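You operate a simulated robot arm through the tools that you are given. There is no shell and no other tool. Be economical: measure what you need, move in short steps, check, and stop when the job is done.

Carry out the task below with a simulated robot arm. There is one attempt and no reset: what you move stays moved.

TASK
Count 10 pegs into cup 29 at the peg feeder.
Fine: cup on the cup slide, slide pushed in; one press gives what the peg knob shows, eight at most; draw the slide out at the end and leave the cup on it. Where these are worked on the way, their far stop is far enough and under half their travel is too little: cup slide.

The check looks at the end state, three seconds after you hand in, the way a careful person would. Anything else that was tipped, shoved, dropped, spilled or broken makes it a failure.

THE ROBOT
A 7-joint arm with a two-finger gripper, on a carriage that runs on a rail from [0.9, -177.7] to [0, 0.3] (x, y) and turns from -99 to 233 degrees about z. Base frame: it is fixed where the carriage stands at the start and does not move with it; the origin is on the floor, on the carriage's upright axis, x ahead of it, y to its left, z up. Readings come in cm, degrees, newtons and seconds.
With the tool pointing down near the work surface it reaches from about 36 to 78 cm from the robot's upright axis, wherever it stands. Its first joint turns from -166.0 to 166.0 degrees. Places, roughly: cup slide [50, 40, 90]; feeder lamp [70, 30, 90]; peg button [60, 30, 90]; peg knob [60, 40, 90]; top of the cup slide [50, 40, 90]. Payload 2.45 kg.
Tool frame: the origin (TCP) is the grasp point; the fingertips stand 2.3 cm ahead of it; z points along the fingers, y is the line along which they close. Largest opening 7.2 cm; the body of the gripper starts 4 cm behind the TCP.
Orientation is that of the tool frame in the base frame, as a unit quaternion [x, y, z, w]. With the fingers straight down and closing along the base's y, the tool's x points along the base's -x, its y along +y and its z along -z.

THE INTERFACE
- The arm moves only by the tool apply_moves. Its argument "rows" is a list that holds one entry, the list of rows, each a list of 7 numbers: the shift along the base's x, y, z in cm, then the turn, a rotation vector about the base's x, y, z in degrees, then the opening, from 0 (shut) to 1 (fully open). In form: [[[tx, ty, tz, rx, ry, rz, hand], ...]]. A call has 1 to 8 rows; each row shifts and turns the commanded pose from where the row before left it. Rows are played at 5 a second. More than 5 cm and 8.6 degrees between two rows, or a gripper value outside its range, and nothing of the call is played. Where a pose cannot be reached the arm comes as near as it can. A force on the tool above 70 N (or 10 N above the force at the start of the call, whichever is more), or a blocked arm, ends the call early, and 0.2 s more pass. Each finger travels about 7.2 cm/s and halts on what it meets, pressing with about 28 N; the grip force reading is that of the motor and also rises with nothing between the fingers. The clock runs only during rows and for 0.2 s after the last one: add rows that do not move to give the fingers time. The reply holds the time, the measured pose of the TCP, the force on the tool along the base axes, the opening and the grip force, in the units named above and with some noise, with the torque about the TCP (base axes, N m) and any sound that the robot's microphone picked up.
- Cameras (640 x 400 px; columns grow to the right, rows downward): "scene" is now at [1.43, 22.62, 152.17]; the picture's right is [0.53, -0.85, 0.00], its down [-0.60, -0.38, -0.71] and it looks along [0.60, 0.37, -0.71] (base axes); focal length 257 px, centre (320, 200). "wrist" rides on the gripper at [7.8, 1.7, -6.6] in the tool frame; the picture's right is [-0.22, 0.98, 0.00], its down [-0.56, -0.12, -0.82] and it looks along [-0.80, -0.18, 0.57] (tool axes); focal length 234 px, centre (320, 200). There is no depth. A picture from a camera that has moved, and an enlarged one, comes with that camera's place and axes in the base frame and with its lens. The place of the scene camera against the robot may be out by one fixed shift of up to 1.2 cm in any direction.
- snapshot(camera): a new picture of that camera. No time passes.
- lift_body(by): slides the trunk up (or, below 0, down) by that many cm; the arm and the scene camera ride with it, the base frame stays. It gives what a move gives, with no picture.
- base_move(legs): drives the robot by 1 to 6 legs, each [ahead, left, turn to the left] in cm, cm and degrees, along the robot's own axes; the way and the turn of a leg run together, so that a leg with both is an arc; at most 150 cm and 180 degrees a leg. The arm and the cameras ride along, it lands a little off, and it stops where it bumps. It keeps to its track: a leg is cut to what the track allows. It gives what a move gives.
- turn_head(pan, tilt): turns the head with the scene camera to pan (to the left, within 155 degrees either way) and tilt (down, from -29 to 69), counted from straight ahead of the robot. It gives what a move gives.
- zoom(camera, box): a new picture of the part [left, top, right, bottom] of that camera's present view, enlarged. No time passes.
- job_done(): hands the job in; it is judged then, once.

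Work in short steps. Places have to be worked out from the pictures, the camera data and where the tool is seen: move nearer, look again, correct. Check each grasp and each placing, and mend what went wrong. You have 120 turns and 82 pictures in all, those below and enlarged ones among them. Open the gripper and draw the arm clear of the work before you hand the job in, unless the task says otherwise; then end with one line.

The tools are called after "Request:" as name(argument=value, ...) on one line, values as JSON. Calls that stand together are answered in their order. apply_moves: Moves the arm, as the interface text tells. Its arguments: {"type":"object","properties":{"rows":{"type":"array","items":{"type":"array","items":{"type":"array","items":{"type":"number"}}}}},"required":["rows"]} The other tools are called the same way: lift_body (by) slides the trunk up or down; base_move (legs) drives the base; turn_head (pan, tilt) turns the head that bears the scene camera; snapshot (camera) takes a picture; zoom (camera, box) takes an enlarged picture of a part of a camera's view; job_done () hands the job in.

At the start:

```text
time_s: 0.0
tcp_pos: [28.06, 33.34, 127.9]
orientation: [0.0, 1.0, 0.0, 0.0]
contact_force: [0.6, -0.5, -0.5]
wrist_torque: [0.02, -0.01, 0.03]
gripper_width: 7.19
finger_force: 0.1
trunk travel left (down, up): [-52.5, 6.5]
robot x, y, heading: [-0.02, 0.09, -0.0]
head pan, tilt: [32.0, 45.1]
```

scene: 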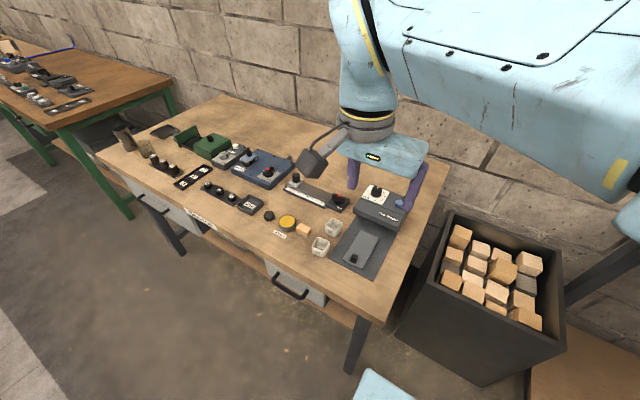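
wrist: 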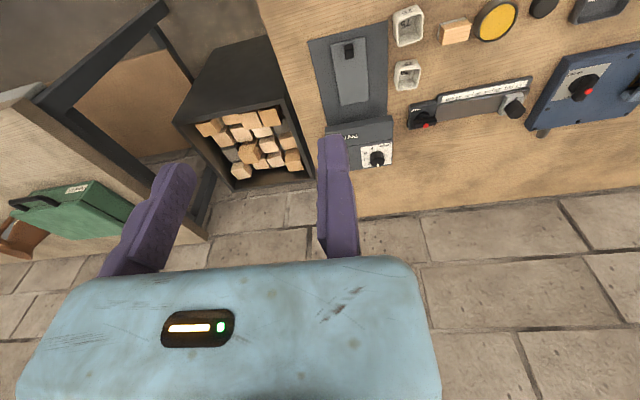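

The feeder appears to be the grey device with the plate at the right of the bench; the two cups stand next to it. I zoom in to read the labels.

Request:
zoom(camera="scene", box=[260, 160, 440, 280])

Request:
zoom(camera="wrist", box=[290, 0, 530, 180])

```text
3.33 times, centred on (350, 220) of scene
camera zoom: at [1.43, 22.62, 152.17], right [0.53, -0.85, 0.0], down [-0.6, -0.38, -0.71], along [0.6, 0.37, -0.71], focal length 857 px, centre (220, 133)
```

zoom: 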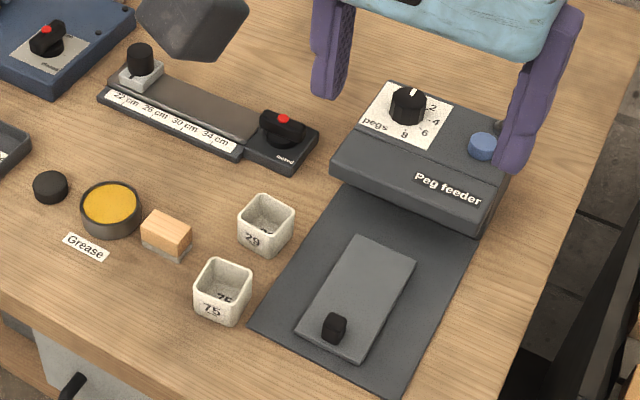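

```text
2.22 times, centred on (410, 90) of wrist
camera zoom: at [20.19, 35.12, 134.45], right [0.22, 0.98, 0.0], down [0.56, -0.12, 0.82], along [0.8, -0.18, -0.57], focal length 520 px, centre (120, 444)
```

zoom: 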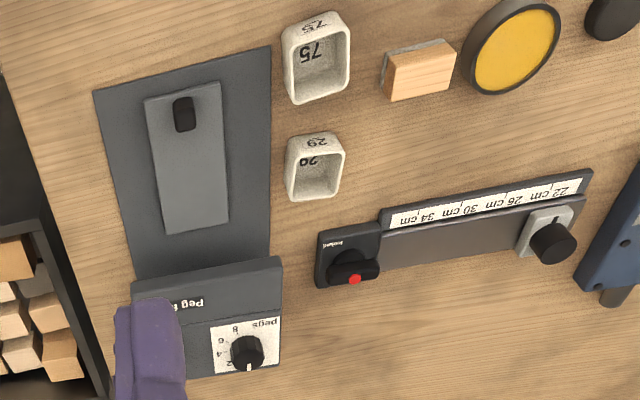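

Cup 29 is around [45, 45], the plate and slide are around y≈36, and the feeder box lies farther along +x. I move above the cup area to measure more closely.

Request:
apply_moves(rows=[[[3, 2.5, -3, 0, 0, 0, 1], [2, 2.5, -4, 0, 0, 0, 1], [2, 2.5, -4, 0, 0, 0, 1], [0, 2, -3, 0, 0, 0, 1], [0, 0, 0, 0, 0, 0, 1]]])

Request:
snapshot(camera="wrist")

Request:
snapshot(camera="scene")

```text
refused: row 2 steps farther than a row can; nothing moved
```

```text
77 pictures are left
camera wrist: at [20.19, 35.12, 134.45], right [0.22, 0.98, 0.0], down [0.56, -0.12, 0.82], along [0.8, -0.18, -0.57], focal length 234 px, centre (320, 200)
```

wrist: 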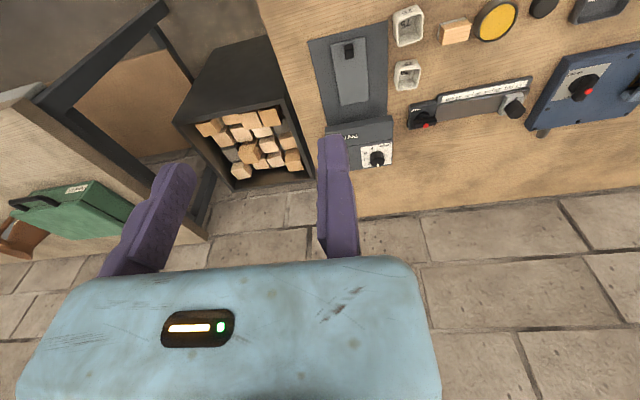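

```text
76 pictures are left
camera scene: at [1.43, 22.62, 152.17], right [0.53, -0.85, 0.0], down [-0.6, -0.38, -0.71], along [0.6, 0.37, -0.71], focal length 257 px, centre (320, 200)
```

scene: 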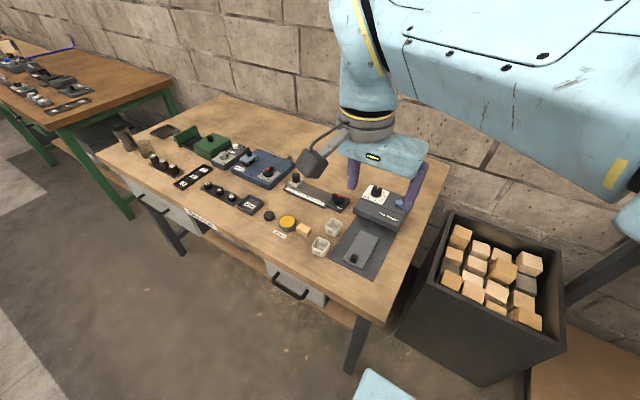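

A row was too long, so I repeat the move in smaller steps.

Request:
apply_moves(rows=[[[2.5, 2, -3, 0, 0, 0, 1], [2.5, 2, -3, 0, 0, 0, 1], [2, 2, -3, 0, 0, 0, 1], [0, 2, -3, 0, 0, 0, 1], [0, 2, -3, 0, 0, 0, 1], [0, 0, 0, 0, 0, 0, 1]]])

```text
time_s: 1.4
tcp_pos: [34.87, 43.33, 112.91]
orientation: [0.0, 1.0, 0.0, 0.0]
contact_force: [0.0, -0.2, -0.2]
wrist_torque: [-0.04, 0.01, -0.02]
gripper_width: 7.19
finger_force: 0.0
trunk travel left (down, up): [-52.5, 6.5]
robot x, y, heading: [-0.07, 0.28, -0.0]
head pan, tilt: [32.0, 45.1]
```

The arm is at [34.9, 43.3, 112.9]. I look with both cameras.

Request:
snapshot(camera="wrist")

Request:
zoom(camera="scene", box=[260, 160, 440, 280])

```text
75 pictures are left
camera wrist: at [27.12, 45.16, 119.46], right [0.22, 0.98, 0.0], down [0.56, -0.13, 0.82], along [0.8, -0.18, -0.57], focal length 234 px, centre (320, 200)
```

wrist: 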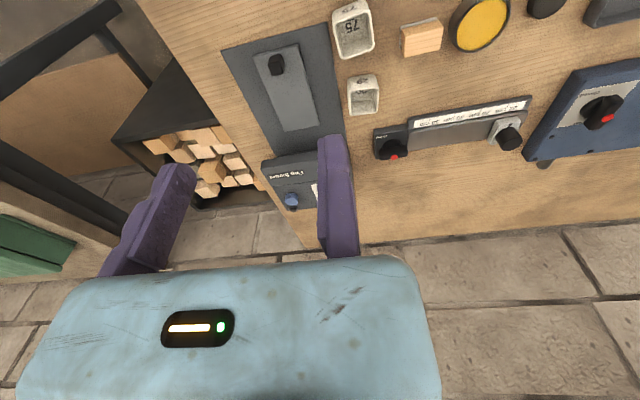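

```text
3.33 times, centred on (350, 220) of scene
camera zoom: at [1.45, 22.65, 152.16], right [0.53, -0.85, 0.0], down [-0.6, -0.38, -0.71], along [0.6, 0.37, -0.71], focal length 857 px, centre (220, 133)
```

zoom: 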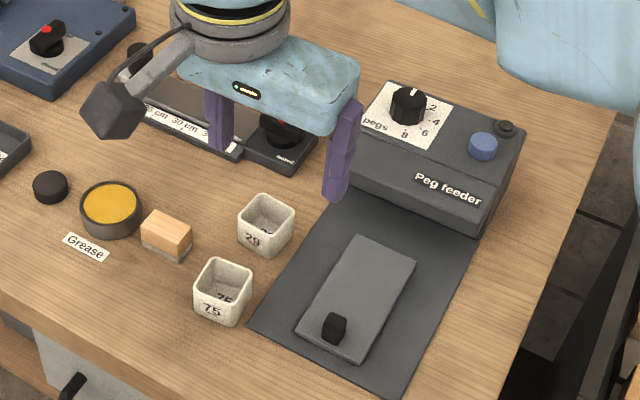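

Triangulating, I put cup 29 at about [48.2, 47.4] with its middle near z≈86, and the slide knob at about [41, 36, 86]. I move to above cup 29.

Request:
apply_moves(rows=[[[3, 1, -2, 0, 0, 0, 1], [3, 1, -3, 0, 0, 0, 1], [3, 1, -3, 0, 0, 0, 1], [3, 1, -3, 0, 0, 0, 1], [1.3, 0, -3, 0, 0, 0, 1], [0, 0, 0, 0, 0, 0, 1]]])

Request:
snapshot(camera="wrist")

Request:
zoom(camera="scene", box=[260, 160, 440, 280])

```text
time_s: 2.8
tcp_pos: [48.33, 47.14, 98.86]
orientation: [0.0, 1.0, 0.0, -0.001]
contact_force: [0.2, 0.0, -0.9]
wrist_torque: [0.0, 0.02, 0.02]
gripper_width: 7.19
finger_force: 0.0
trunk travel left (down, up): [-52.5, 6.5]
robot x, y, heading: [-0.04, 0.01, 0.1]
head pan, tilt: [32.0, 45.1]
```

```text
73 pictures are left
camera wrist: at [40.5, 48.96, 105.38], right [0.22, 0.98, 0.0], down [0.56, -0.12, 0.82], along [0.8, -0.18, -0.57], focal length 234 px, centre (320, 200)
```

wrist: 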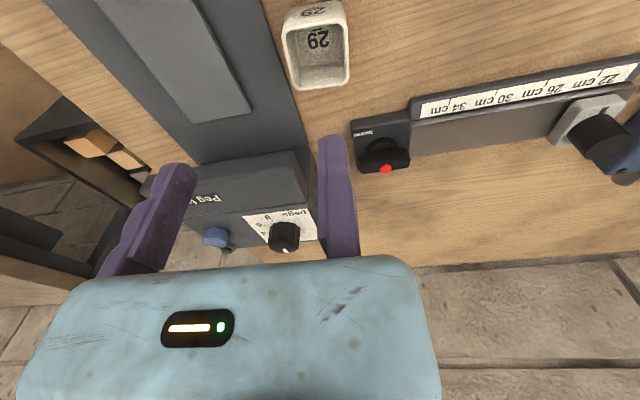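

```text
3.33 times, centred on (350, 220) of scene
camera zoom: at [1.46, 22.63, 152.16], right [0.53, -0.85, 0.0], down [-0.6, -0.38, -0.71], along [0.6, 0.37, -0.71], focal length 857 px, centre (220, 133)
```

zoom: 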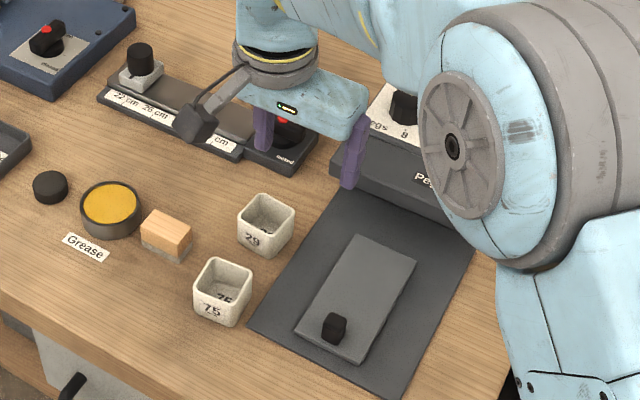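

Cup 29's rim is centred at about [48.2, 47.0]. I lower to z≈93 and look again.

Request:
apply_moves(rows=[[[0, 0, -3, 0, 0, 0, 1], [0, 0, -3, 0, 0, 0, 1], [0, 0, 0, 0, 0, 0, 1]]])

Request:
snapshot(camera="wrist")

Request:
zoom(camera="scene", box=[280, 180, 400, 255])

```text
time_s: 3.6
tcp_pos: [48.2, 47.39, 92.83]
orientation: [0.0, 1.0, 0.0, 0.0]
contact_force: [-0.3, -0.4, 0.2]
wrist_torque: [-0.02, 0.0, 0.0]
gripper_width: 7.21
finger_force: 0.2
trunk travel left (down, up): [-52.5, 6.5]
robot x, y, heading: [-0.18, -0.02, 0.3]
head pan, tilt: [32.0, 45.1]
```

```text
71 pictures are left
camera wrist: at [40.42, 49.12, 99.36], right [0.22, 0.98, 0.0], down [0.56, -0.12, 0.82], along [0.8, -0.18, -0.57], focal length 234 px, centre (320, 200)
```

wrist: 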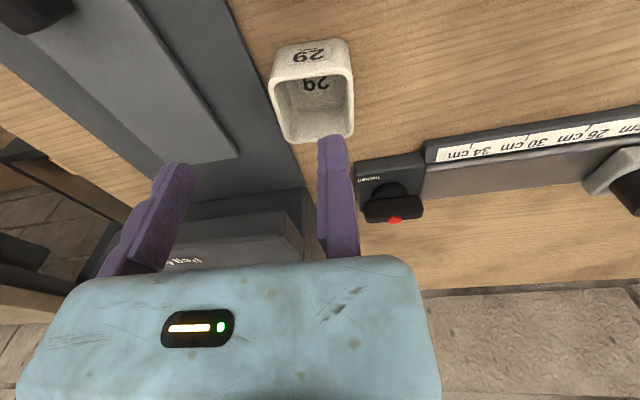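

```text
5.33 times, centred on (340, 218) of scene
camera zoom: at [1.45, 22.63, 152.16], right [0.53, -0.85, 0.0], down [-0.6, -0.38, -0.71], along [0.6, 0.37, -0.71], focal length 1372 px, centre (213, 107)
```

zoom: 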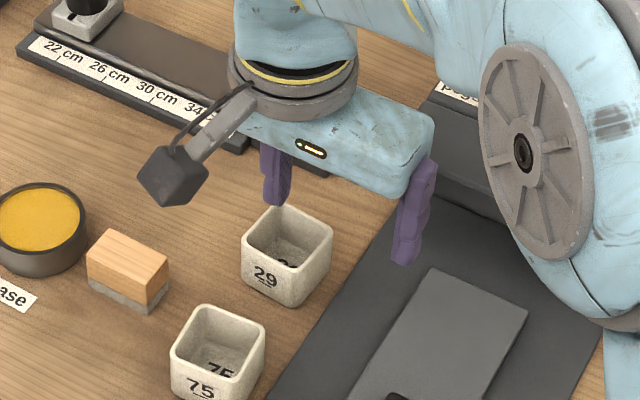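

Both pictures show the fingers' midpoint about 3.5–4 cm toward −y of the reported TCP. I close the fingers in the air to see where they meet.

Request:
apply_moves(rows=[[[0, 0, 2, 0, 0, 0, 0], [0, 0, 0, 0, 0, 0, 0], [0, 0, 0, 0, 0, 0, 0], [0, 0, 0, 0, 0, 0, 0], [0, 0, 0, 0, 0, 0, 0]]])

Request:
snapshot(camera="wrist")

Request:
zoom(camera="scene", box=[280, 180, 400, 255])

```text
time_s: 4.8
tcp_pos: [48.32, 47.13, 94.9]
orientation: [0.0, 1.0, 0.0, 0.0]
contact_force: [-0.4, 0.2, 0.5]
wrist_torque: [0.0, -0.04, -0.01]
gripper_width: 0.0
finger_force: 28.2
trunk travel left (down, up): [-52.5, 6.5]
robot x, y, heading: [0.13, 0.03, 0.0]
head pan, tilt: [32.0, 45.1]
```

```text
69 pictures are left
camera wrist: at [40.43, 49.06, 101.49], right [0.22, 0.98, 0.0], down [0.56, -0.12, 0.82], along [0.8, -0.18, -0.57], focal length 234 px, centre (320, 200)
```

wrist: 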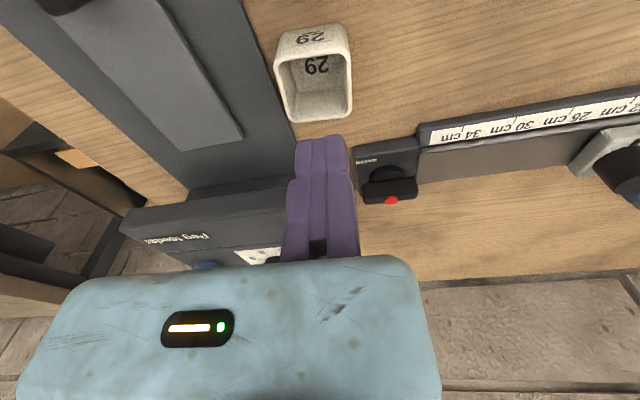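

```text
5.33 times, centred on (340, 218) of scene
camera zoom: at [1.43, 22.62, 152.17], right [0.53, -0.85, 0.0], down [-0.6, -0.38, -0.71], along [0.6, 0.37, -0.71], focal length 1372 px, centre (213, 107)
```

zoom: 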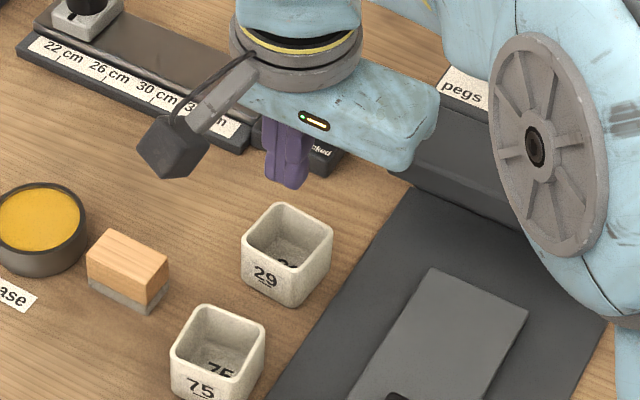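

Only the −y finger moves; the +y finger's pad stays at the TCP line, so when open the gap spans from y to y−7.2. I zoom on the cup to get its place and turn.

Request:
zoom(camera="wrist", box=[240, 0, 400, 100])

Request:
zoom(camera="scene", box=[310, 210, 358, 240])

```text
4.00 times, centred on (320, 50) of wrist
camera zoom: at [40.43, 49.06, 101.49], right [0.22, 0.98, 0.0], down [0.56, -0.12, 0.82], along [0.8, -0.18, -0.57], focal length 937 px, centre (320, 800)
```

zoom: 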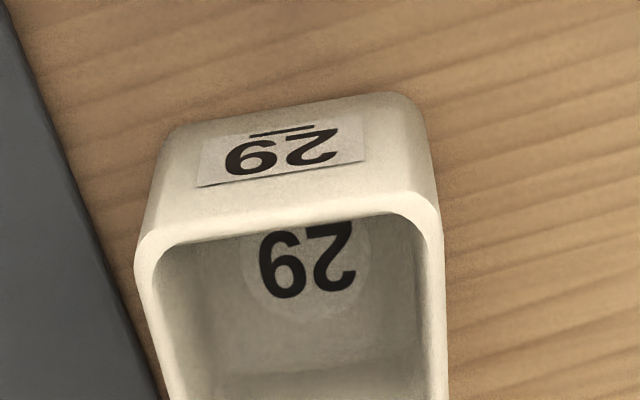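

```text
13.33 times, centred on (334, 225) of scene
camera zoom: at [1.43, 22.62, 152.17], right [0.53, -0.85, 0.0], down [-0.6, -0.38, -0.71], along [0.6, 0.37, -0.71], focal length 3429 px, centre (133, -133)
```

zoom: 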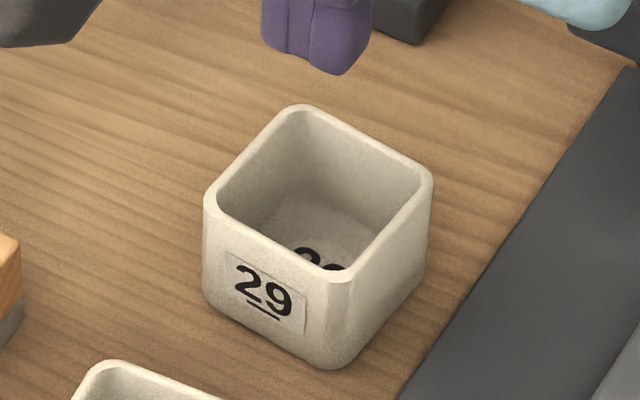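

Cup 29 is centred at about [49.0, 46.9], about 4.1 cm wide, turned −6°, with its rim near z 87 and the table near 83.7. I open to 6 cm, turn −6° and place the fixed pad just beyond its +y side, staying high.

Request:
apply_moves(rows=[[[0.5, 1.2, 0, 0, 0, -3, 0.85], [0.5, 1.3, 0, 0, 0, -3, 0.85], [0, 0, -3, 0, 0, 0, 0.85], [0, 0, -1, 0, 0, 0, 0.85], [0, 0, 0, 0, 0, 0, 0.85]]])

Request:
zoom(camera="scene", box=[290, 190, 370, 240])

Request:
snapshot(camera="wrist")

```text
time_s: 6.0
tcp_pos: [49.22, 49.86, 90.89]
orientation: [0.053, 0.999, 0.0, -0.001]
contact_force: [0.1, 0.3, 0.0]
wrist_torque: [-0.01, 0.0, 0.0]
gripper_width: 6.09
finger_force: 0.0
trunk travel left (down, up): [-52.5, 6.5]
robot x, y, heading: [-0.05, 0.32, 0.0]
head pan, tilt: [32.0, 45.1]
```

```text
8.00 times, centred on (330, 215) of scene
camera zoom: at [1.43, 22.62, 152.17], right [0.53, -0.85, 0.0], down [-0.6, -0.38, -0.71], along [0.6, 0.37, -0.71], focal length 2057 px, centre (240, 80)
```

zoom: 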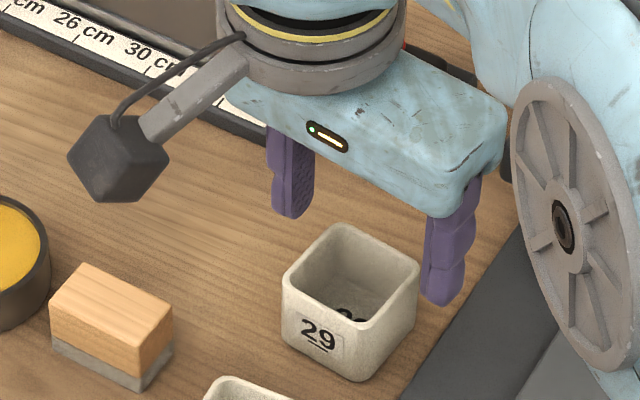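

```text
64 pictures are left
camera wrist: at [41.64, 52.49, 97.43], right [0.32, 0.95, 0.0], down [0.54, -0.18, 0.82], along [0.78, -0.26, -0.57], focal length 234 px, centre (320, 200)
```

wrist: 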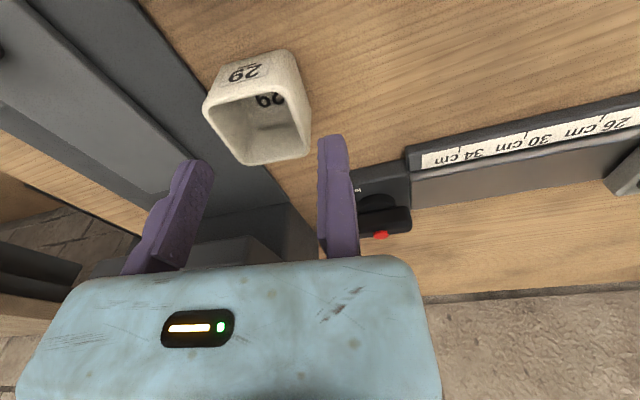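

The alignment looks good: the cup is between the finger planes. I descend to TCP z≈87 and close.

Request:
apply_moves(rows=[[[0, 0, -2, 0, 0, 0, 0.85], [0, 0, -1.9, 0, 0, 0, 0.85], [0, 0, 0, 0, 0, 0, 0.85]]])

Request:
snapshot(camera="wrist")

Request:
zoom(camera="scene", box=[290, 190, 370, 240])

```text
time_s: 6.8
tcp_pos: [49.12, 49.83, 86.97]
orientation: [0.052, 0.999, 0.0, 0.001]
contact_force: [-0.4, 0.3, 0.4]
wrist_torque: [-0.02, -0.02, 0.03]
gripper_width: 6.13
finger_force: 0.1
trunk travel left (down, up): [-52.5, 6.5]
robot x, y, heading: [-0.13, 0.2, 0.2]
head pan, tilt: [32.0, 45.1]
```

```text
63 pictures are left
camera wrist: at [41.57, 52.48, 93.5], right [0.32, 0.95, 0.0], down [0.54, -0.18, 0.82], along [0.78, -0.26, -0.57], focal length 234 px, centre (320, 200)
```

wrist: 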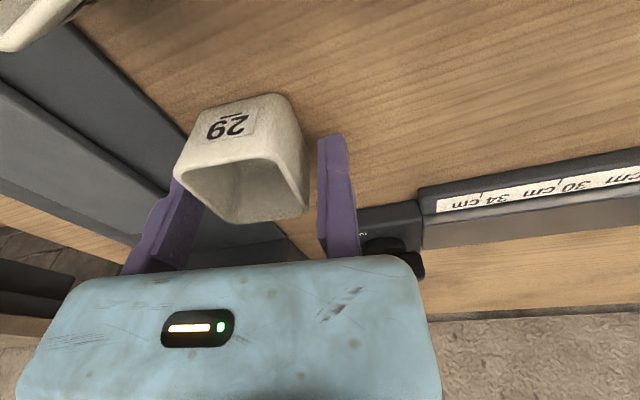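

```text
8.00 times, centred on (330, 215) of scene
camera zoom: at [1.44, 22.63, 152.16], right [0.53, -0.85, 0.0], down [-0.6, -0.38, -0.71], along [0.6, 0.37, -0.71], focal length 2057 px, centre (240, 80)
```

zoom: 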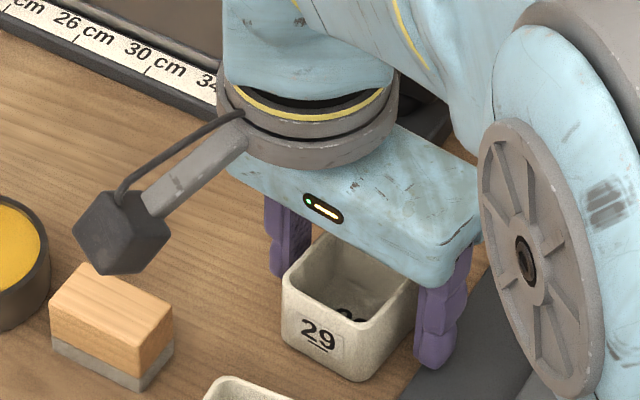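

The cup is between the fingers. I shift the fixed pad 0.5 cm closer and close.

Request:
apply_moves(rows=[[[0, -0.5, -0.2, 0, 0, 0, 0.8], [0, 0, 0, 0, 0, 0, 0.6], [0, 0, 0, 0, 0, 0, 0.5], [0, 0, 0, 0, 0, 0, 0.4], [0, 0, 0, 0, 0, 0, 0.4]]])

Request:
snapshot(camera="wrist")

```text
time_s: 8.0
tcp_pos: [49.16, 49.27, 86.85]
orientation: [0.052, 0.999, 0.0, 0.001]
contact_force: [0.2, 0.9, 1.6]
wrist_torque: [-0.03, -0.02, 0.03]
gripper_width: 4.28
finger_force: 28.2
trunk travel left (down, up): [-52.5, 6.5]
robot x, y, heading: [0.17, -0.13, -0.3]
head pan, tilt: [32.0, 45.1]
```

```text
61 pictures are left
camera wrist: at [41.61, 51.94, 93.4], right [0.32, 0.95, 0.0], down [0.54, -0.18, 0.82], along [0.78, -0.26, -0.57], focal length 234 px, centre (320, 200)
```

wrist: 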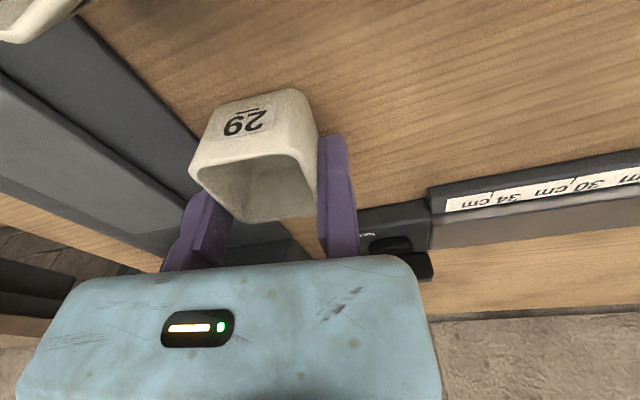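

Gripped at 4.28 cm. I lift it 6 cm and turn back to square.

Request:
apply_moves(rows=[[[0, 0, -0.0, 0, 0, 0, 0.4], [0, 0, 2, 0, 0, 0, 0.4], [0, 0, 2, 0, 0, 3, 0.4], [0, 0, 2, 0, 0, 3, 0.4], [0, 0, 0, 0, 0, 0, 0.4]]])

Request:
snapshot(camera="wrist")

Request:
zoom(camera="scene", box=[300, 180, 428, 280])

```text
time_s: 9.2
tcp_pos: [49.22, 49.31, 92.69]
orientation: [-0.002, 1.0, -0.001, 0.0]
contact_force: [-0.5, 0.8, 0.8]
wrist_torque: [0.01, 0.01, 0.0]
gripper_width: 4.26
finger_force: 28.4
trunk travel left (down, up): [-52.5, 6.5]
robot x, y, heading: [-0.03, 0.11, 0.1]
head pan, tilt: [32.0, 45.1]
```

```text
60 pictures are left
camera wrist: at [41.41, 51.2, 99.31], right [0.22, 0.98, 0.0], down [0.56, -0.12, 0.82], along [0.8, -0.18, -0.57], focal length 234 px, centre (320, 200)
```

wrist: 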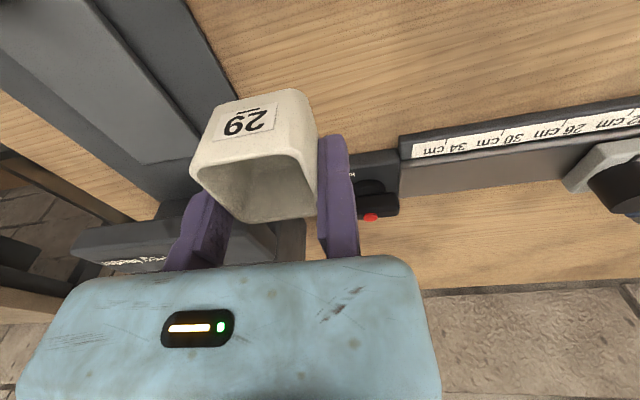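

```text
4.00 times, centred on (364, 230) of scene
camera zoom: at [1.42, 22.62, 152.17], right [0.53, -0.85, 0.0], down [-0.6, -0.38, -0.71], along [0.6, 0.37, -0.71], focal length 1029 px, centre (144, 80)
```

zoom: 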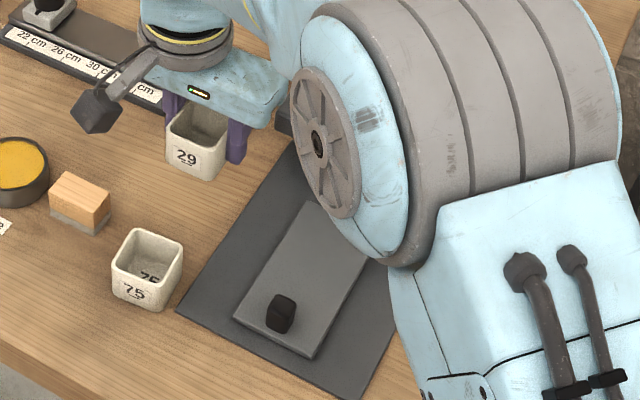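

The cup is held. The slide top spans about x 40–53, y 32.2–38.4 (centre line y≈35.3) with its handle at x≈42. I carry the cup above it and look.

Request:
apply_moves(rows=[[[0, 0, 3, 0, 0, 0, 0.4], [-0.2, -4, 0, 0, 0, 0, 0.4], [-0.3, -4, 0, 0, 0, 0, 0.4], [0, -4, 0, 0, 0, 0, 0.4], [0, 0, 0, 0, 0, 0, 0.4]]])

Request:
snapshot(camera="wrist")

Request:
zoom(camera="scene", box=[300, 180, 428, 280])

```text
time_s: 10.4
tcp_pos: [48.8, 37.33, 95.85]
orientation: [0.0, 1.0, -0.001, 0.0]
contact_force: [0.0, -0.6, 0.4]
wrist_torque: [-0.01, 0.01, -0.02]
gripper_width: 4.25
finger_force: 29.0
trunk travel left (down, up): [-52.5, 6.5]
robot x, y, heading: [-0.05, -0.05, 0.1]
head pan, tilt: [32.0, 45.1]
```

```text
58 pictures are left
camera wrist: at [40.96, 39.05, 102.37], right [0.22, 0.98, 0.0], down [0.56, -0.12, 0.82], along [0.8, -0.18, -0.57], focal length 234 px, centre (320, 200)
```

wrist: 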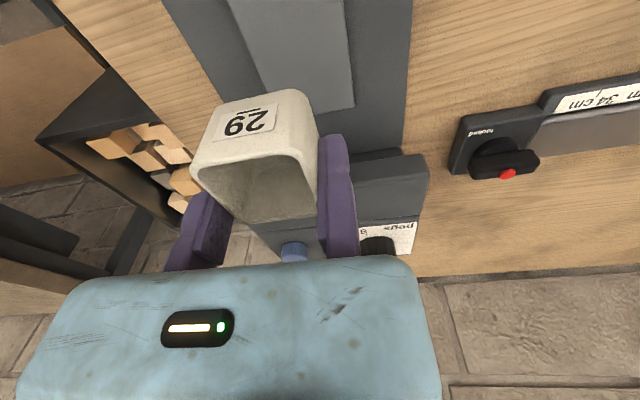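

```text
4.00 times, centred on (364, 230) of scene
camera zoom: at [1.43, 22.59, 152.17], right [0.53, -0.85, 0.0], down [-0.6, -0.37, -0.71], along [0.6, 0.37, -0.71], focal length 1029 px, centre (144, 80)
```

zoom: 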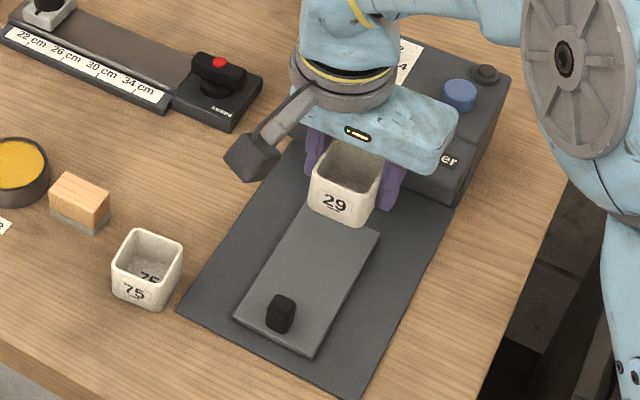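

Wrist readings put the slide centre line at about y 35.8. I aim the cup centre at [48.4, 35.8] and descend to just above the slide.

Request:
apply_moves(rows=[[[-0.4, 0.55, -2, 0, 0, 0, 0.4], [0, 0, -2.5, 0, 0, 0, 0.4], [0, 0, -2, 0, 0, 0, 0.4], [0, 0, 0, 0, 0, 0, 0.4]]])

Request:
snapshot(camera="wrist")

Request:
zoom(camera="scene", box=[330, 200, 410, 250])

```text
time_s: 11.4
tcp_pos: [48.39, 37.94, 89.4]
orientation: [0.0, 1.0, 0.0, 0.0]
contact_force: [0.2, -0.6, -0.5]
wrist_torque: [-0.02, 0.02, -0.03]
gripper_width: 4.29
finger_force: 28.5
trunk travel left (down, up): [-52.5, 6.5]
robot x, y, heading: [0.06, 0.21, 0.0]
head pan, tilt: [32.0, 45.1]
```

```text
56 pictures are left
camera wrist: at [40.59, 39.69, 95.94], right [0.22, 0.98, 0.0], down [0.56, -0.12, 0.82], along [0.8, -0.18, -0.57], focal length 234 px, centre (320, 200)
```

wrist: 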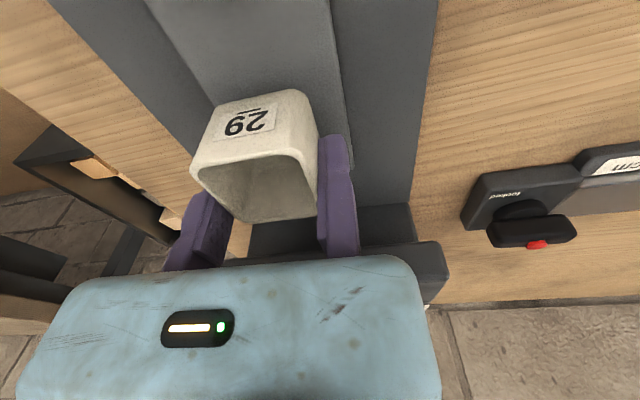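

```text
8.00 times, centred on (370, 225) of scene
camera zoom: at [1.45, 22.63, 152.16], right [0.53, -0.85, 0.0], down [-0.6, -0.38, -0.71], along [0.6, 0.37, -0.71], focal length 2057 px, centre (-80, 0)
```

zoom: 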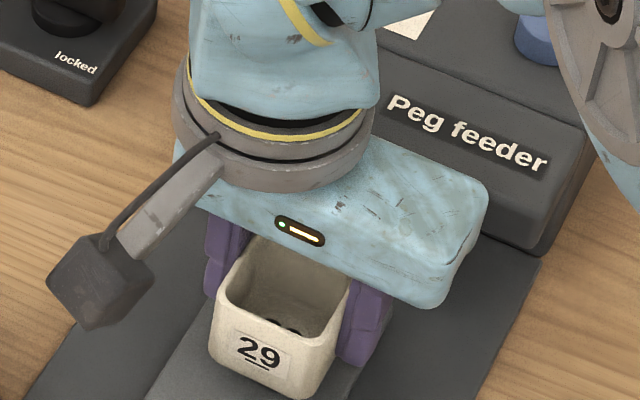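

The cup is over the slide. I lower in small steps, watching the force.

Request:
apply_moves(rows=[[[0, 0, -0.4, 0, 0, 0, 0.4], [0, 0, -0.3, 0, 0, 0, 0.4], [0, 0, 0, 0, 0, 0, 0.4]]])

Request:
apply_moves(rows=[[[0, 0, -0.3, 0, 0, 0, 0.4], [0, 0, 0, 0, 0, 0, 0.4]]])

```text
time_s: 12.2
tcp_pos: [48.48, 37.93, 88.76]
orientation: [0.0, 1.0, 0.0, 0.0]
contact_force: [0.0, 0.2, -0.7]
wrist_torque: [0.04, -0.03, 0.01]
gripper_width: 4.26
finger_force: 28.3
trunk travel left (down, up): [-52.5, 6.5]
robot x, y, heading: [-0.27, -0.22, -0.2]
head pan, tilt: [32.0, 45.1]
```

```text
time_s: 12.8
tcp_pos: [48.35, 37.9, 88.44]
orientation: [-0.001, 1.0, 0.0, 0.0]
contact_force: [0.1, 0.5, -0.6]
wrist_torque: [0.01, 0.02, 0.01]
gripper_width: 4.27
finger_force: 27.8
trunk travel left (down, up): [-52.5, 6.5]
robot x, y, heading: [-0.0, 0.03, -0.2]
head pan, tilt: [32.0, 45.1]
```

No contact yet; I continue.

Request:
apply_moves(rows=[[[0, 0, -0.2, 0, 0, 0, 0.4], [0, 0, 0, 0, 0, 0, 0.4]]])

Request:
apply_moves(rows=[[[0, 0, -0.2, 0, 0, 0, 0.4], [0, 0, 0, 0, 0, 0, 0.4]]])

Request:
apply_moves(rows=[[[0, 0, -0.15, 0, 0, 0, 0.4], [0, 0, 0, 0, 0, 0, 0.4]]])

```text
time_s: 13.4
tcp_pos: [48.37, 37.93, 88.22]
orientation: [0.0, 1.0, 0.0, 0.001]
contact_force: [-1.0, -0.1, 0.1]
wrist_torque: [0.04, 0.01, 0.01]
gripper_width: 4.27
finger_force: 28.5
trunk travel left (down, up): [-52.5, 6.5]
robot x, y, heading: [-0.65, -0.31, -0.3]
head pan, tilt: [32.0, 45.1]
```

```text
time_s: 14.0
tcp_pos: [48.55, 37.86, 87.99]
orientation: [0.0, 1.0, 0.001, 0.001]
contact_force: [0.6, -0.1, 11.7]
wrist_torque: [-0.3, 0.13, 0.02]
gripper_width: 4.27
finger_force: 27.8
trunk travel left (down, up): [-52.5, 6.5]
robot x, y, heading: [-0.34, -0.06, -0.4]
head pan, tilt: [32.0, 45.1]
```

```text
time_s: 14.6
tcp_pos: [48.32, 38.04, 88.09]
orientation: [0.0, 1.0, 0.002, 0.001]
contact_force: [0.4, 2.3, 28.5]
wrist_torque: [-0.66, 0.14, 0.01]
gripper_width: 4.27
finger_force: 28.4
trunk travel left (down, up): [-52.5, 6.5]
robot x, y, heading: [-0.1, -0.14, 0.0]
head pan, tilt: [32.0, 45.1]
```

Contact at about 88.05. I relieve the load and open the moving finger, then shift the fixed pad off by 0.4 cm.

Request:
apply_moves(rows=[[[0, 0, 0.2, 0, 0, 0, 0.4], [0, 0, 0, 0, 0, 0, 0.65], [0, 0, 0, 0, 0, 0, 0.85], [0, 0.4, 0, 0, 0, 0, 0.85], [0, 0, 0, 0, 0, 0, 0.85]]])

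Request:
snapshot(camera="wrist")

```text
time_s: 15.8
tcp_pos: [48.42, 38.28, 87.93]
orientation: [-0.001, 1.0, 0.0, 0.0]
contact_force: [-0.4, 0.3, 0.7]
wrist_torque: [-0.02, 0.01, 0.01]
gripper_width: 6.13
finger_force: 0.0
trunk travel left (down, up): [-52.5, 6.5]
robot x, y, heading: [-0.27, 0.19, -0.0]
head pan, tilt: [32.0, 45.1]
```

```text
54 pictures are left
camera wrist: at [40.55, 40.08, 94.45], right [0.22, 0.98, 0.0], down [0.56, -0.12, 0.82], along [0.8, -0.18, -0.57], focal length 234 px, centre (320, 200)
```

wrist: 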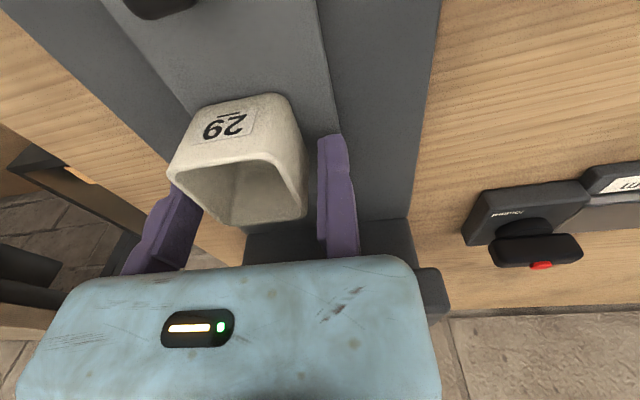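

The cup stands on the slide. I raise straight up and look.

Request:
apply_moves(rows=[[[0, 0, 2, 0, 0, 0, 0.85], [0, 0, 4, 0, 0, 0, 0.85], [-3, 0, 2.5, 0, 0, 0, 0.85], [-4, 0, 0, 0, 0, 0, 0.85], [-2, 0, 0, 0, 0, 0, 0.85], [0, 0, 0, 0, 0, 0, 0.85]]])

Request:
snapshot(camera="wrist")

Request:
zoom(camera="scene", box=[320, 190, 416, 250])

```text
time_s: 17.2
tcp_pos: [39.43, 38.2, 96.46]
orientation: [0.0, 1.0, 0.0, -0.001]
contact_force: [-0.4, 0.8, -0.1]
wrist_torque: [0.02, -0.01, 0.02]
gripper_width: 6.13
finger_force: 0.1
trunk travel left (down, up): [-52.5, 6.5]
robot x, y, heading: [-0.28, 0.22, 0.1]
head pan, tilt: [32.0, 45.1]
```

```text
53 pictures are left
camera wrist: at [31.52, 40.01, 103.03], right [0.22, 0.98, 0.0], down [0.56, -0.12, 0.82], along [0.8, -0.18, -0.57], focal length 234 px, centre (320, 200)
```

wrist: 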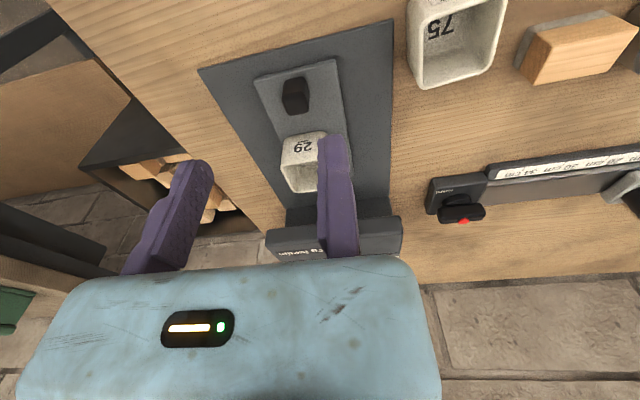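

```text
6.67 times, centred on (368, 220) of scene
camera zoom: at [1.42, 22.62, 152.17], right [0.53, -0.85, 0.0], down [-0.6, -0.38, -0.71], along [0.6, 0.37, -0.71], focal length 1714 px, centre (0, 67)
```

zoom: 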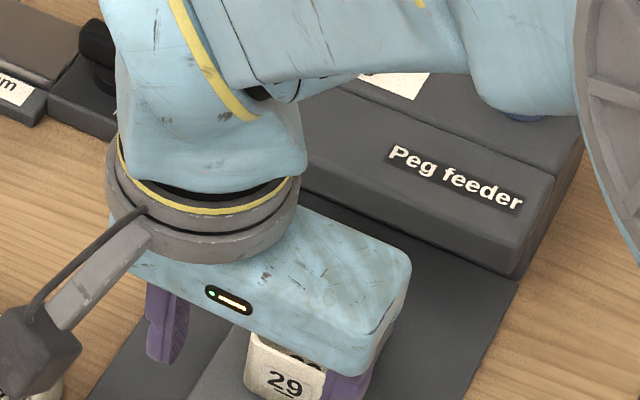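

The handle is at about [41.1, 35.8], top near z 86.5. I move above it with a narrower opening and check.

Request:
apply_moves(rows=[[[1.7, -0.8, 0, 0, 0, 0, 0.6], [0, 0, -3, 0, 0, 0, 0.6], [0, 0, -3, 0, 0, 0, 0.6], [0, 0, 0, 0, 0, 0, 0.6]]])

Request:
snapshot(camera="wrist")

Request:
zoom(camera="scene", box=[310, 220, 406, 280])

```text
time_s: 18.2
tcp_pos: [40.95, 37.35, 90.55]
orientation: [0.0, 1.0, -0.001, 0.0]
contact_force: [1.0, 0.5, 0.1]
wrist_torque: [-0.01, -0.02, 0.02]
gripper_width: 4.35
finger_force: 0.1
trunk travel left (down, up): [-52.5, 6.5]
robot x, y, heading: [0.46, -0.12, 0.1]
head pan, tilt: [32.0, 45.1]
```

```text
51 pictures are left
camera wrist: at [33.25, 39.2, 97.01], right [0.22, 0.98, 0.0], down [0.56, -0.13, 0.82], along [0.8, -0.18, -0.57], focal length 234 px, centre (320, 200)
```

wrist: 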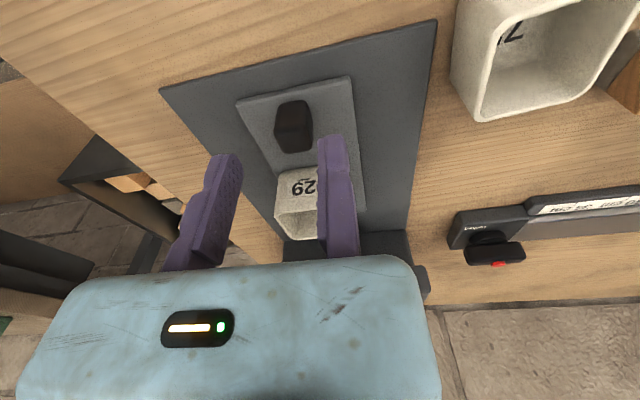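

```text
6.67 times, centred on (358, 250) of scene
camera zoom: at [1.45, 22.64, 152.16], right [0.53, -0.85, 0.0], down [-0.6, -0.38, -0.71], along [0.6, 0.37, -0.71], focal length 1714 px, centre (67, -133)
```

zoom: 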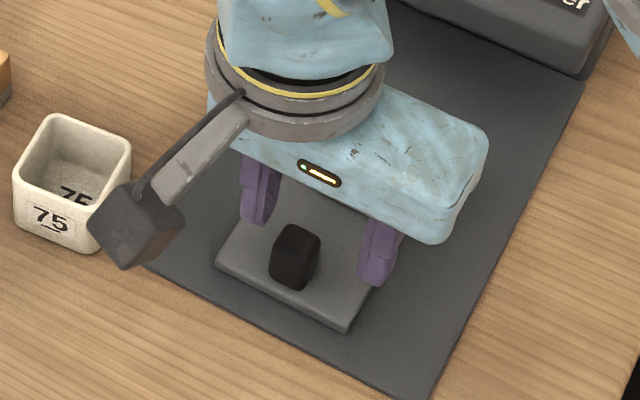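

The finger line runs through the handle. I descend to 87.4.

Request:
apply_moves(rows=[[[0, 0, -2, 0, 0, 0, 0.6], [0, 0, -1.1, 0, 0, 0, 0.6], [0, 0, 0, 0, 0, 0, 0.6]]])

Request:
snapshot(camera="wrist")

```text
time_s: 19.0
tcp_pos: [41.13, 37.52, 87.55]
orientation: [0.0, 1.0, 0.002, 0.001]
contact_force: [0.3, 0.5, 19.1]
wrist_torque: [-0.87, 0.05, -0.06]
gripper_width: 4.38
finger_force: 0.0
trunk travel left (down, up): [-52.5, 6.5]
robot x, y, heading: [0.15, -0.07, -0.1]
head pan, tilt: [32.0, 45.1]
```

```text
49 pictures are left
camera wrist: at [33.25, 39.27, 94.06], right [0.22, 0.98, 0.0], down [0.56, -0.13, 0.82], along [0.8, -0.18, -0.57], focal length 234 px, centre (320, 200)
```

wrist: 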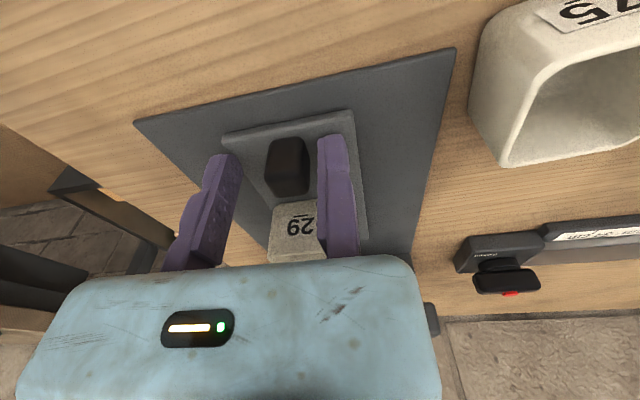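

Fingertips touch the slide. I raise 0.3, then close on the handle.

Request:
apply_moves(rows=[[[0, 0, 0.35, 0, 0, 0, 0.6], [0, -0.3, 0, 0, 0, 0, 0.45], [0, 0, 0, 0, 0, 0, 0.3], [0, 0, 0, 0, 0, 0, 0.15], [0, 0, 0, 0, 0, 0, 0.05], [0, 0, 0, 0, 0, 0, 0.05]]])

Request:
snapshot(camera="wrist")

```text
time_s: 20.4
tcp_pos: [41.12, 36.88, 87.7]
orientation: [0.0, 1.0, -0.002, -0.001]
contact_force: [-0.9, -15.3, -5.0]
wrist_torque: [-0.06, -0.17, 0.16]
gripper_width: 1.77
finger_force: 43.1
trunk travel left (down, up): [-52.5, 6.5]
robot x, y, heading: [-0.01, 0.02, 0.1]
head pan, tilt: [32.0, 45.1]
```

```text
48 pictures are left
camera wrist: at [33.29, 38.72, 94.24], right [0.22, 0.98, 0.0], down [0.56, -0.12, 0.82], along [0.8, -0.18, -0.57], focal length 234 px, centre (320, 200)
```

wrist: 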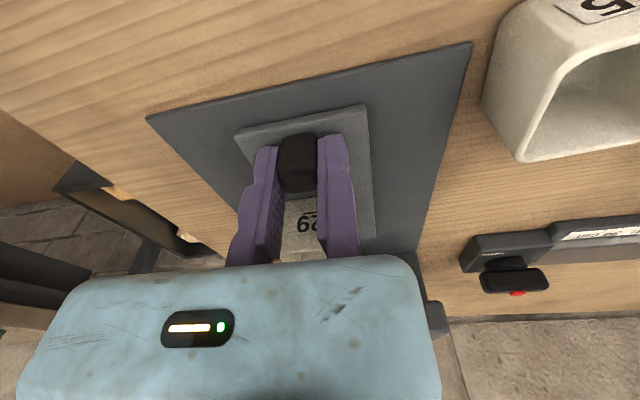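

The handle is gripped (1.77 cm). I relieve the side load and push the slide in gently.

Request:
apply_moves(rows=[[[0, -0.25, 0, 0, 0, 0, 0.05], [0.3, 0, 0, 0, 0, 0, 0.05], [0.5, 0, 0, 0, 0, 0, 0.05], [0.6, 0, 0, 0, 0, 0, 0.05], [0.6, 0, 0, 0, 0, 0, 0.05], [0.5, 0, 0, 0, 0, 0, 0.05], [0.3, 0, 0, 0, 0, 0, 0.05]]])

Request:
snapshot(camera="wrist")

Request:
zoom(camera="scene", box=[310, 180, 438, 260])

```text
time_s: 22.0
tcp_pos: [44.02, 36.84, 87.6]
orientation: [0.0, 1.0, 0.0, 0.0]
contact_force: [-0.6, -9.2, -10.0]
wrist_torque: [-0.08, 0.55, 0.18]
gripper_width: 1.75
finger_force: 43.0
trunk travel left (down, up): [-52.5, 6.5]
robot x, y, heading: [0.13, 0.14, -0.3]
head pan, tilt: [32.0, 45.1]
```

```text
47 pictures are left
camera wrist: at [36.11, 38.71, 94.25], right [0.22, 0.98, 0.0], down [0.56, -0.13, 0.82], along [0.8, -0.18, -0.57], focal length 234 px, centre (320, 200)
```

wrist: 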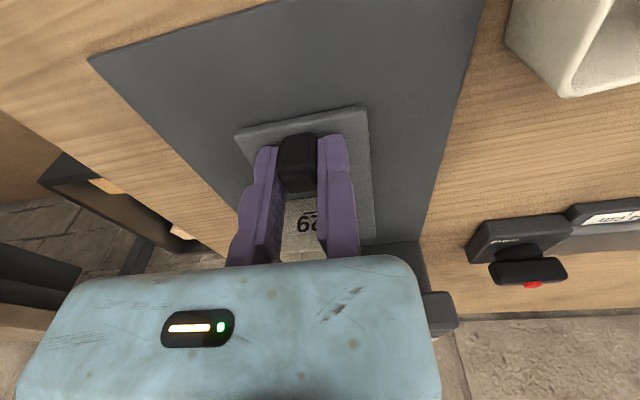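

```text
5.00 times, centred on (374, 220) of scene
camera zoom: at [1.49, 22.58, 152.18], right [0.53, -0.85, 0.0], down [-0.6, -0.37, -0.71], along [0.6, 0.37, -0.71], focal length 1286 px, centre (50, 100)
```

zoom: 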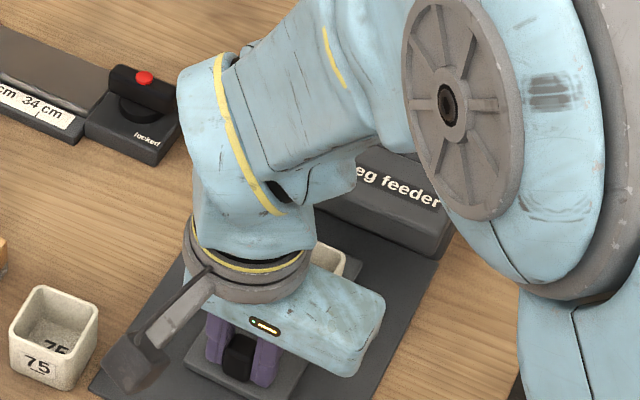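

The slide moves and the cup rides along. I push on further.

Request:
apply_moves(rows=[[[0.3, -0.15, 0.1, 0, 0, 0, 0.05], [0.5, 0, 0, 0, 0, 0, 0.05], [0.6, 0, 0, 0, 0, 0, 0.05], [0.6, 0, 0, 0, 0, 0, 0.05], [0.5, 0, 0, 0, 0, 0, 0.05], [0.3, 0, 0, 0, 0, 0, 0.05]]])

Request:
snapshot(camera="wrist")

Request:
zoom(camera="scene", box=[326, 180, 422, 240])

```text
time_s: 23.4
tcp_pos: [46.74, 37.01, 87.64]
orientation: [0.0, 1.0, 0.0, -0.001]
contact_force: [0.2, 5.3, -21.4]
wrist_torque: [0.28, 0.07, 0.21]
gripper_width: 1.76
finger_force: 43.1
trunk travel left (down, up): [-52.5, 6.5]
robot x, y, heading: [0.22, -0.04, -0.2]
head pan, tilt: [32.0, 45.1]
```

```text
45 pictures are left
camera wrist: at [38.96, 38.71, 94.25], right [0.22, 0.98, 0.0], down [0.56, -0.12, 0.82], along [0.8, -0.18, -0.57], focal length 234 px, centre (320, 200)
```

wrist: 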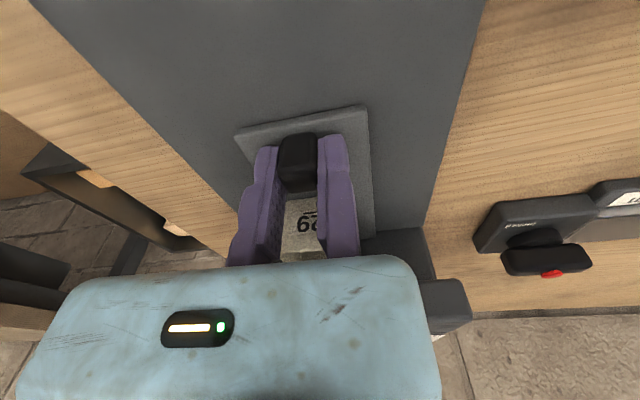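

```text
6.67 times, centred on (374, 210) of scene
camera zoom: at [1.54, 22.77, 152.14], right [0.53, -0.85, 0.0], down [-0.6, -0.38, -0.7], along [0.6, 0.37, -0.71], focal length 1714 px, centre (-40, 133)
```

zoom: 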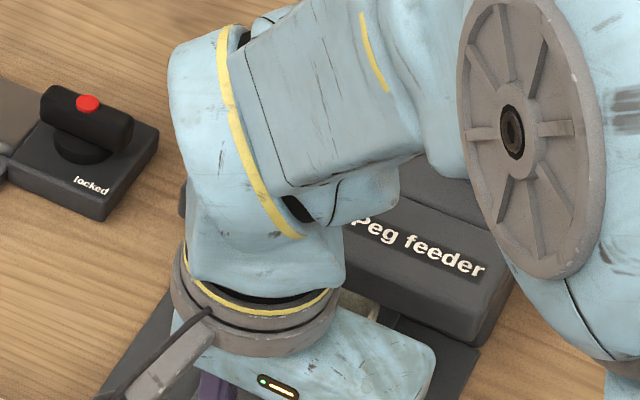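

Still moving freely along x. I relieve the vertical load and push further in smaller steps, watching the x force.

Request:
apply_moves(rows=[[[0, 0, -0.15, 0, 0, 0, 0.05], [0.4, 0, 0, 0, 0, 0, 0.05], [0.4, 0, 0, 0, 0, 0, 0.05], [0.4, 0, 0, 0, 0, 0, 0.05], [0.3, 0, 0, 0, 0, 0, 0.05], [0, 0, 0, 0, 0, 0, 0.05]]])

Request:
zoom(camera="wrist", box=[220, 100, 476, 260])

```text
time_s: 24.8
tcp_pos: [48.34, 36.89, 87.72]
orientation: [-0.001, 1.0, 0.001, 0.0]
contact_force: [0.3, 11.7, 7.9]
wrist_torque: [-0.01, 0.19, 0.13]
gripper_width: 1.75
finger_force: 43.1
trunk travel left (down, up): [-52.5, 6.5]
robot x, y, heading: [-0.27, -0.03, 0.2]
head pan, tilt: [32.0, 45.1]
```

```text
2.50 times, centred on (348, 180) of wrist
camera zoom: at [40.43, 38.7, 94.23], right [0.22, 0.98, 0.0], down [0.56, -0.13, 0.82], along [0.8, -0.18, -0.57], focal length 585 px, centre (250, 250)
```

zoom: 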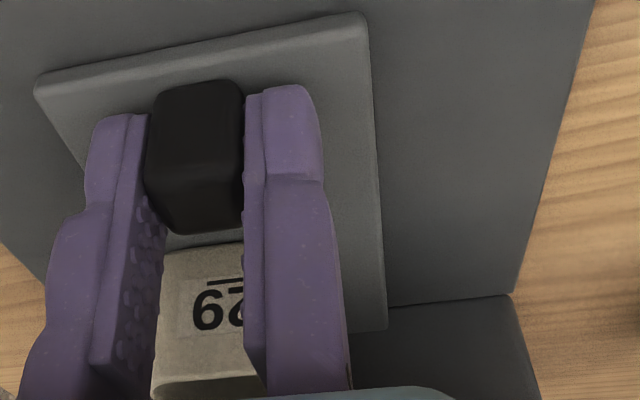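

Still no x resistance. I continue 1.5 cm.

Request:
apply_moves(rows=[[[0.4, 0.1, 0, 0, 0, 0, 0.05], [0.4, 0.1, 0, 0, 0, 0, 0.05], [0.4, 0, 0, 0, 0, 0, 0.05], [0.3, 0, 0, 0, 0, 0, 0.05], [0, 0, 0, 0, 0, 0, 0.05]]])

Request:
zoom(camera="scene", box=[326, 180, 422, 240])

```text
time_s: 26.0
tcp_pos: [49.34, 36.92, 87.72]
orientation: [-0.002, 1.0, -0.001, 0.0]
contact_force: [-38.1, -11.3, -3.3]
wrist_torque: [-0.21, -1.8, 0.98]
gripper_width: 1.75
finger_force: 42.5
trunk travel left (down, up): [-52.5, 6.5]
robot x, y, heading: [0.02, 0.22, -0.2]
head pan, tilt: [32.0, 45.1]
```

```text
6.67 times, centred on (374, 210) of scene
camera zoom: at [1.07, 22.53, 152.16], right [0.53, -0.85, 0.0], down [-0.6, -0.37, -0.71], along [0.6, 0.37, -0.71], focal length 1714 px, centre (-40, 133)
```

zoom: 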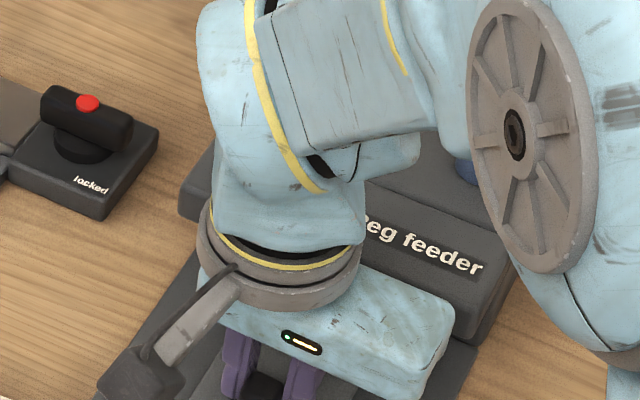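

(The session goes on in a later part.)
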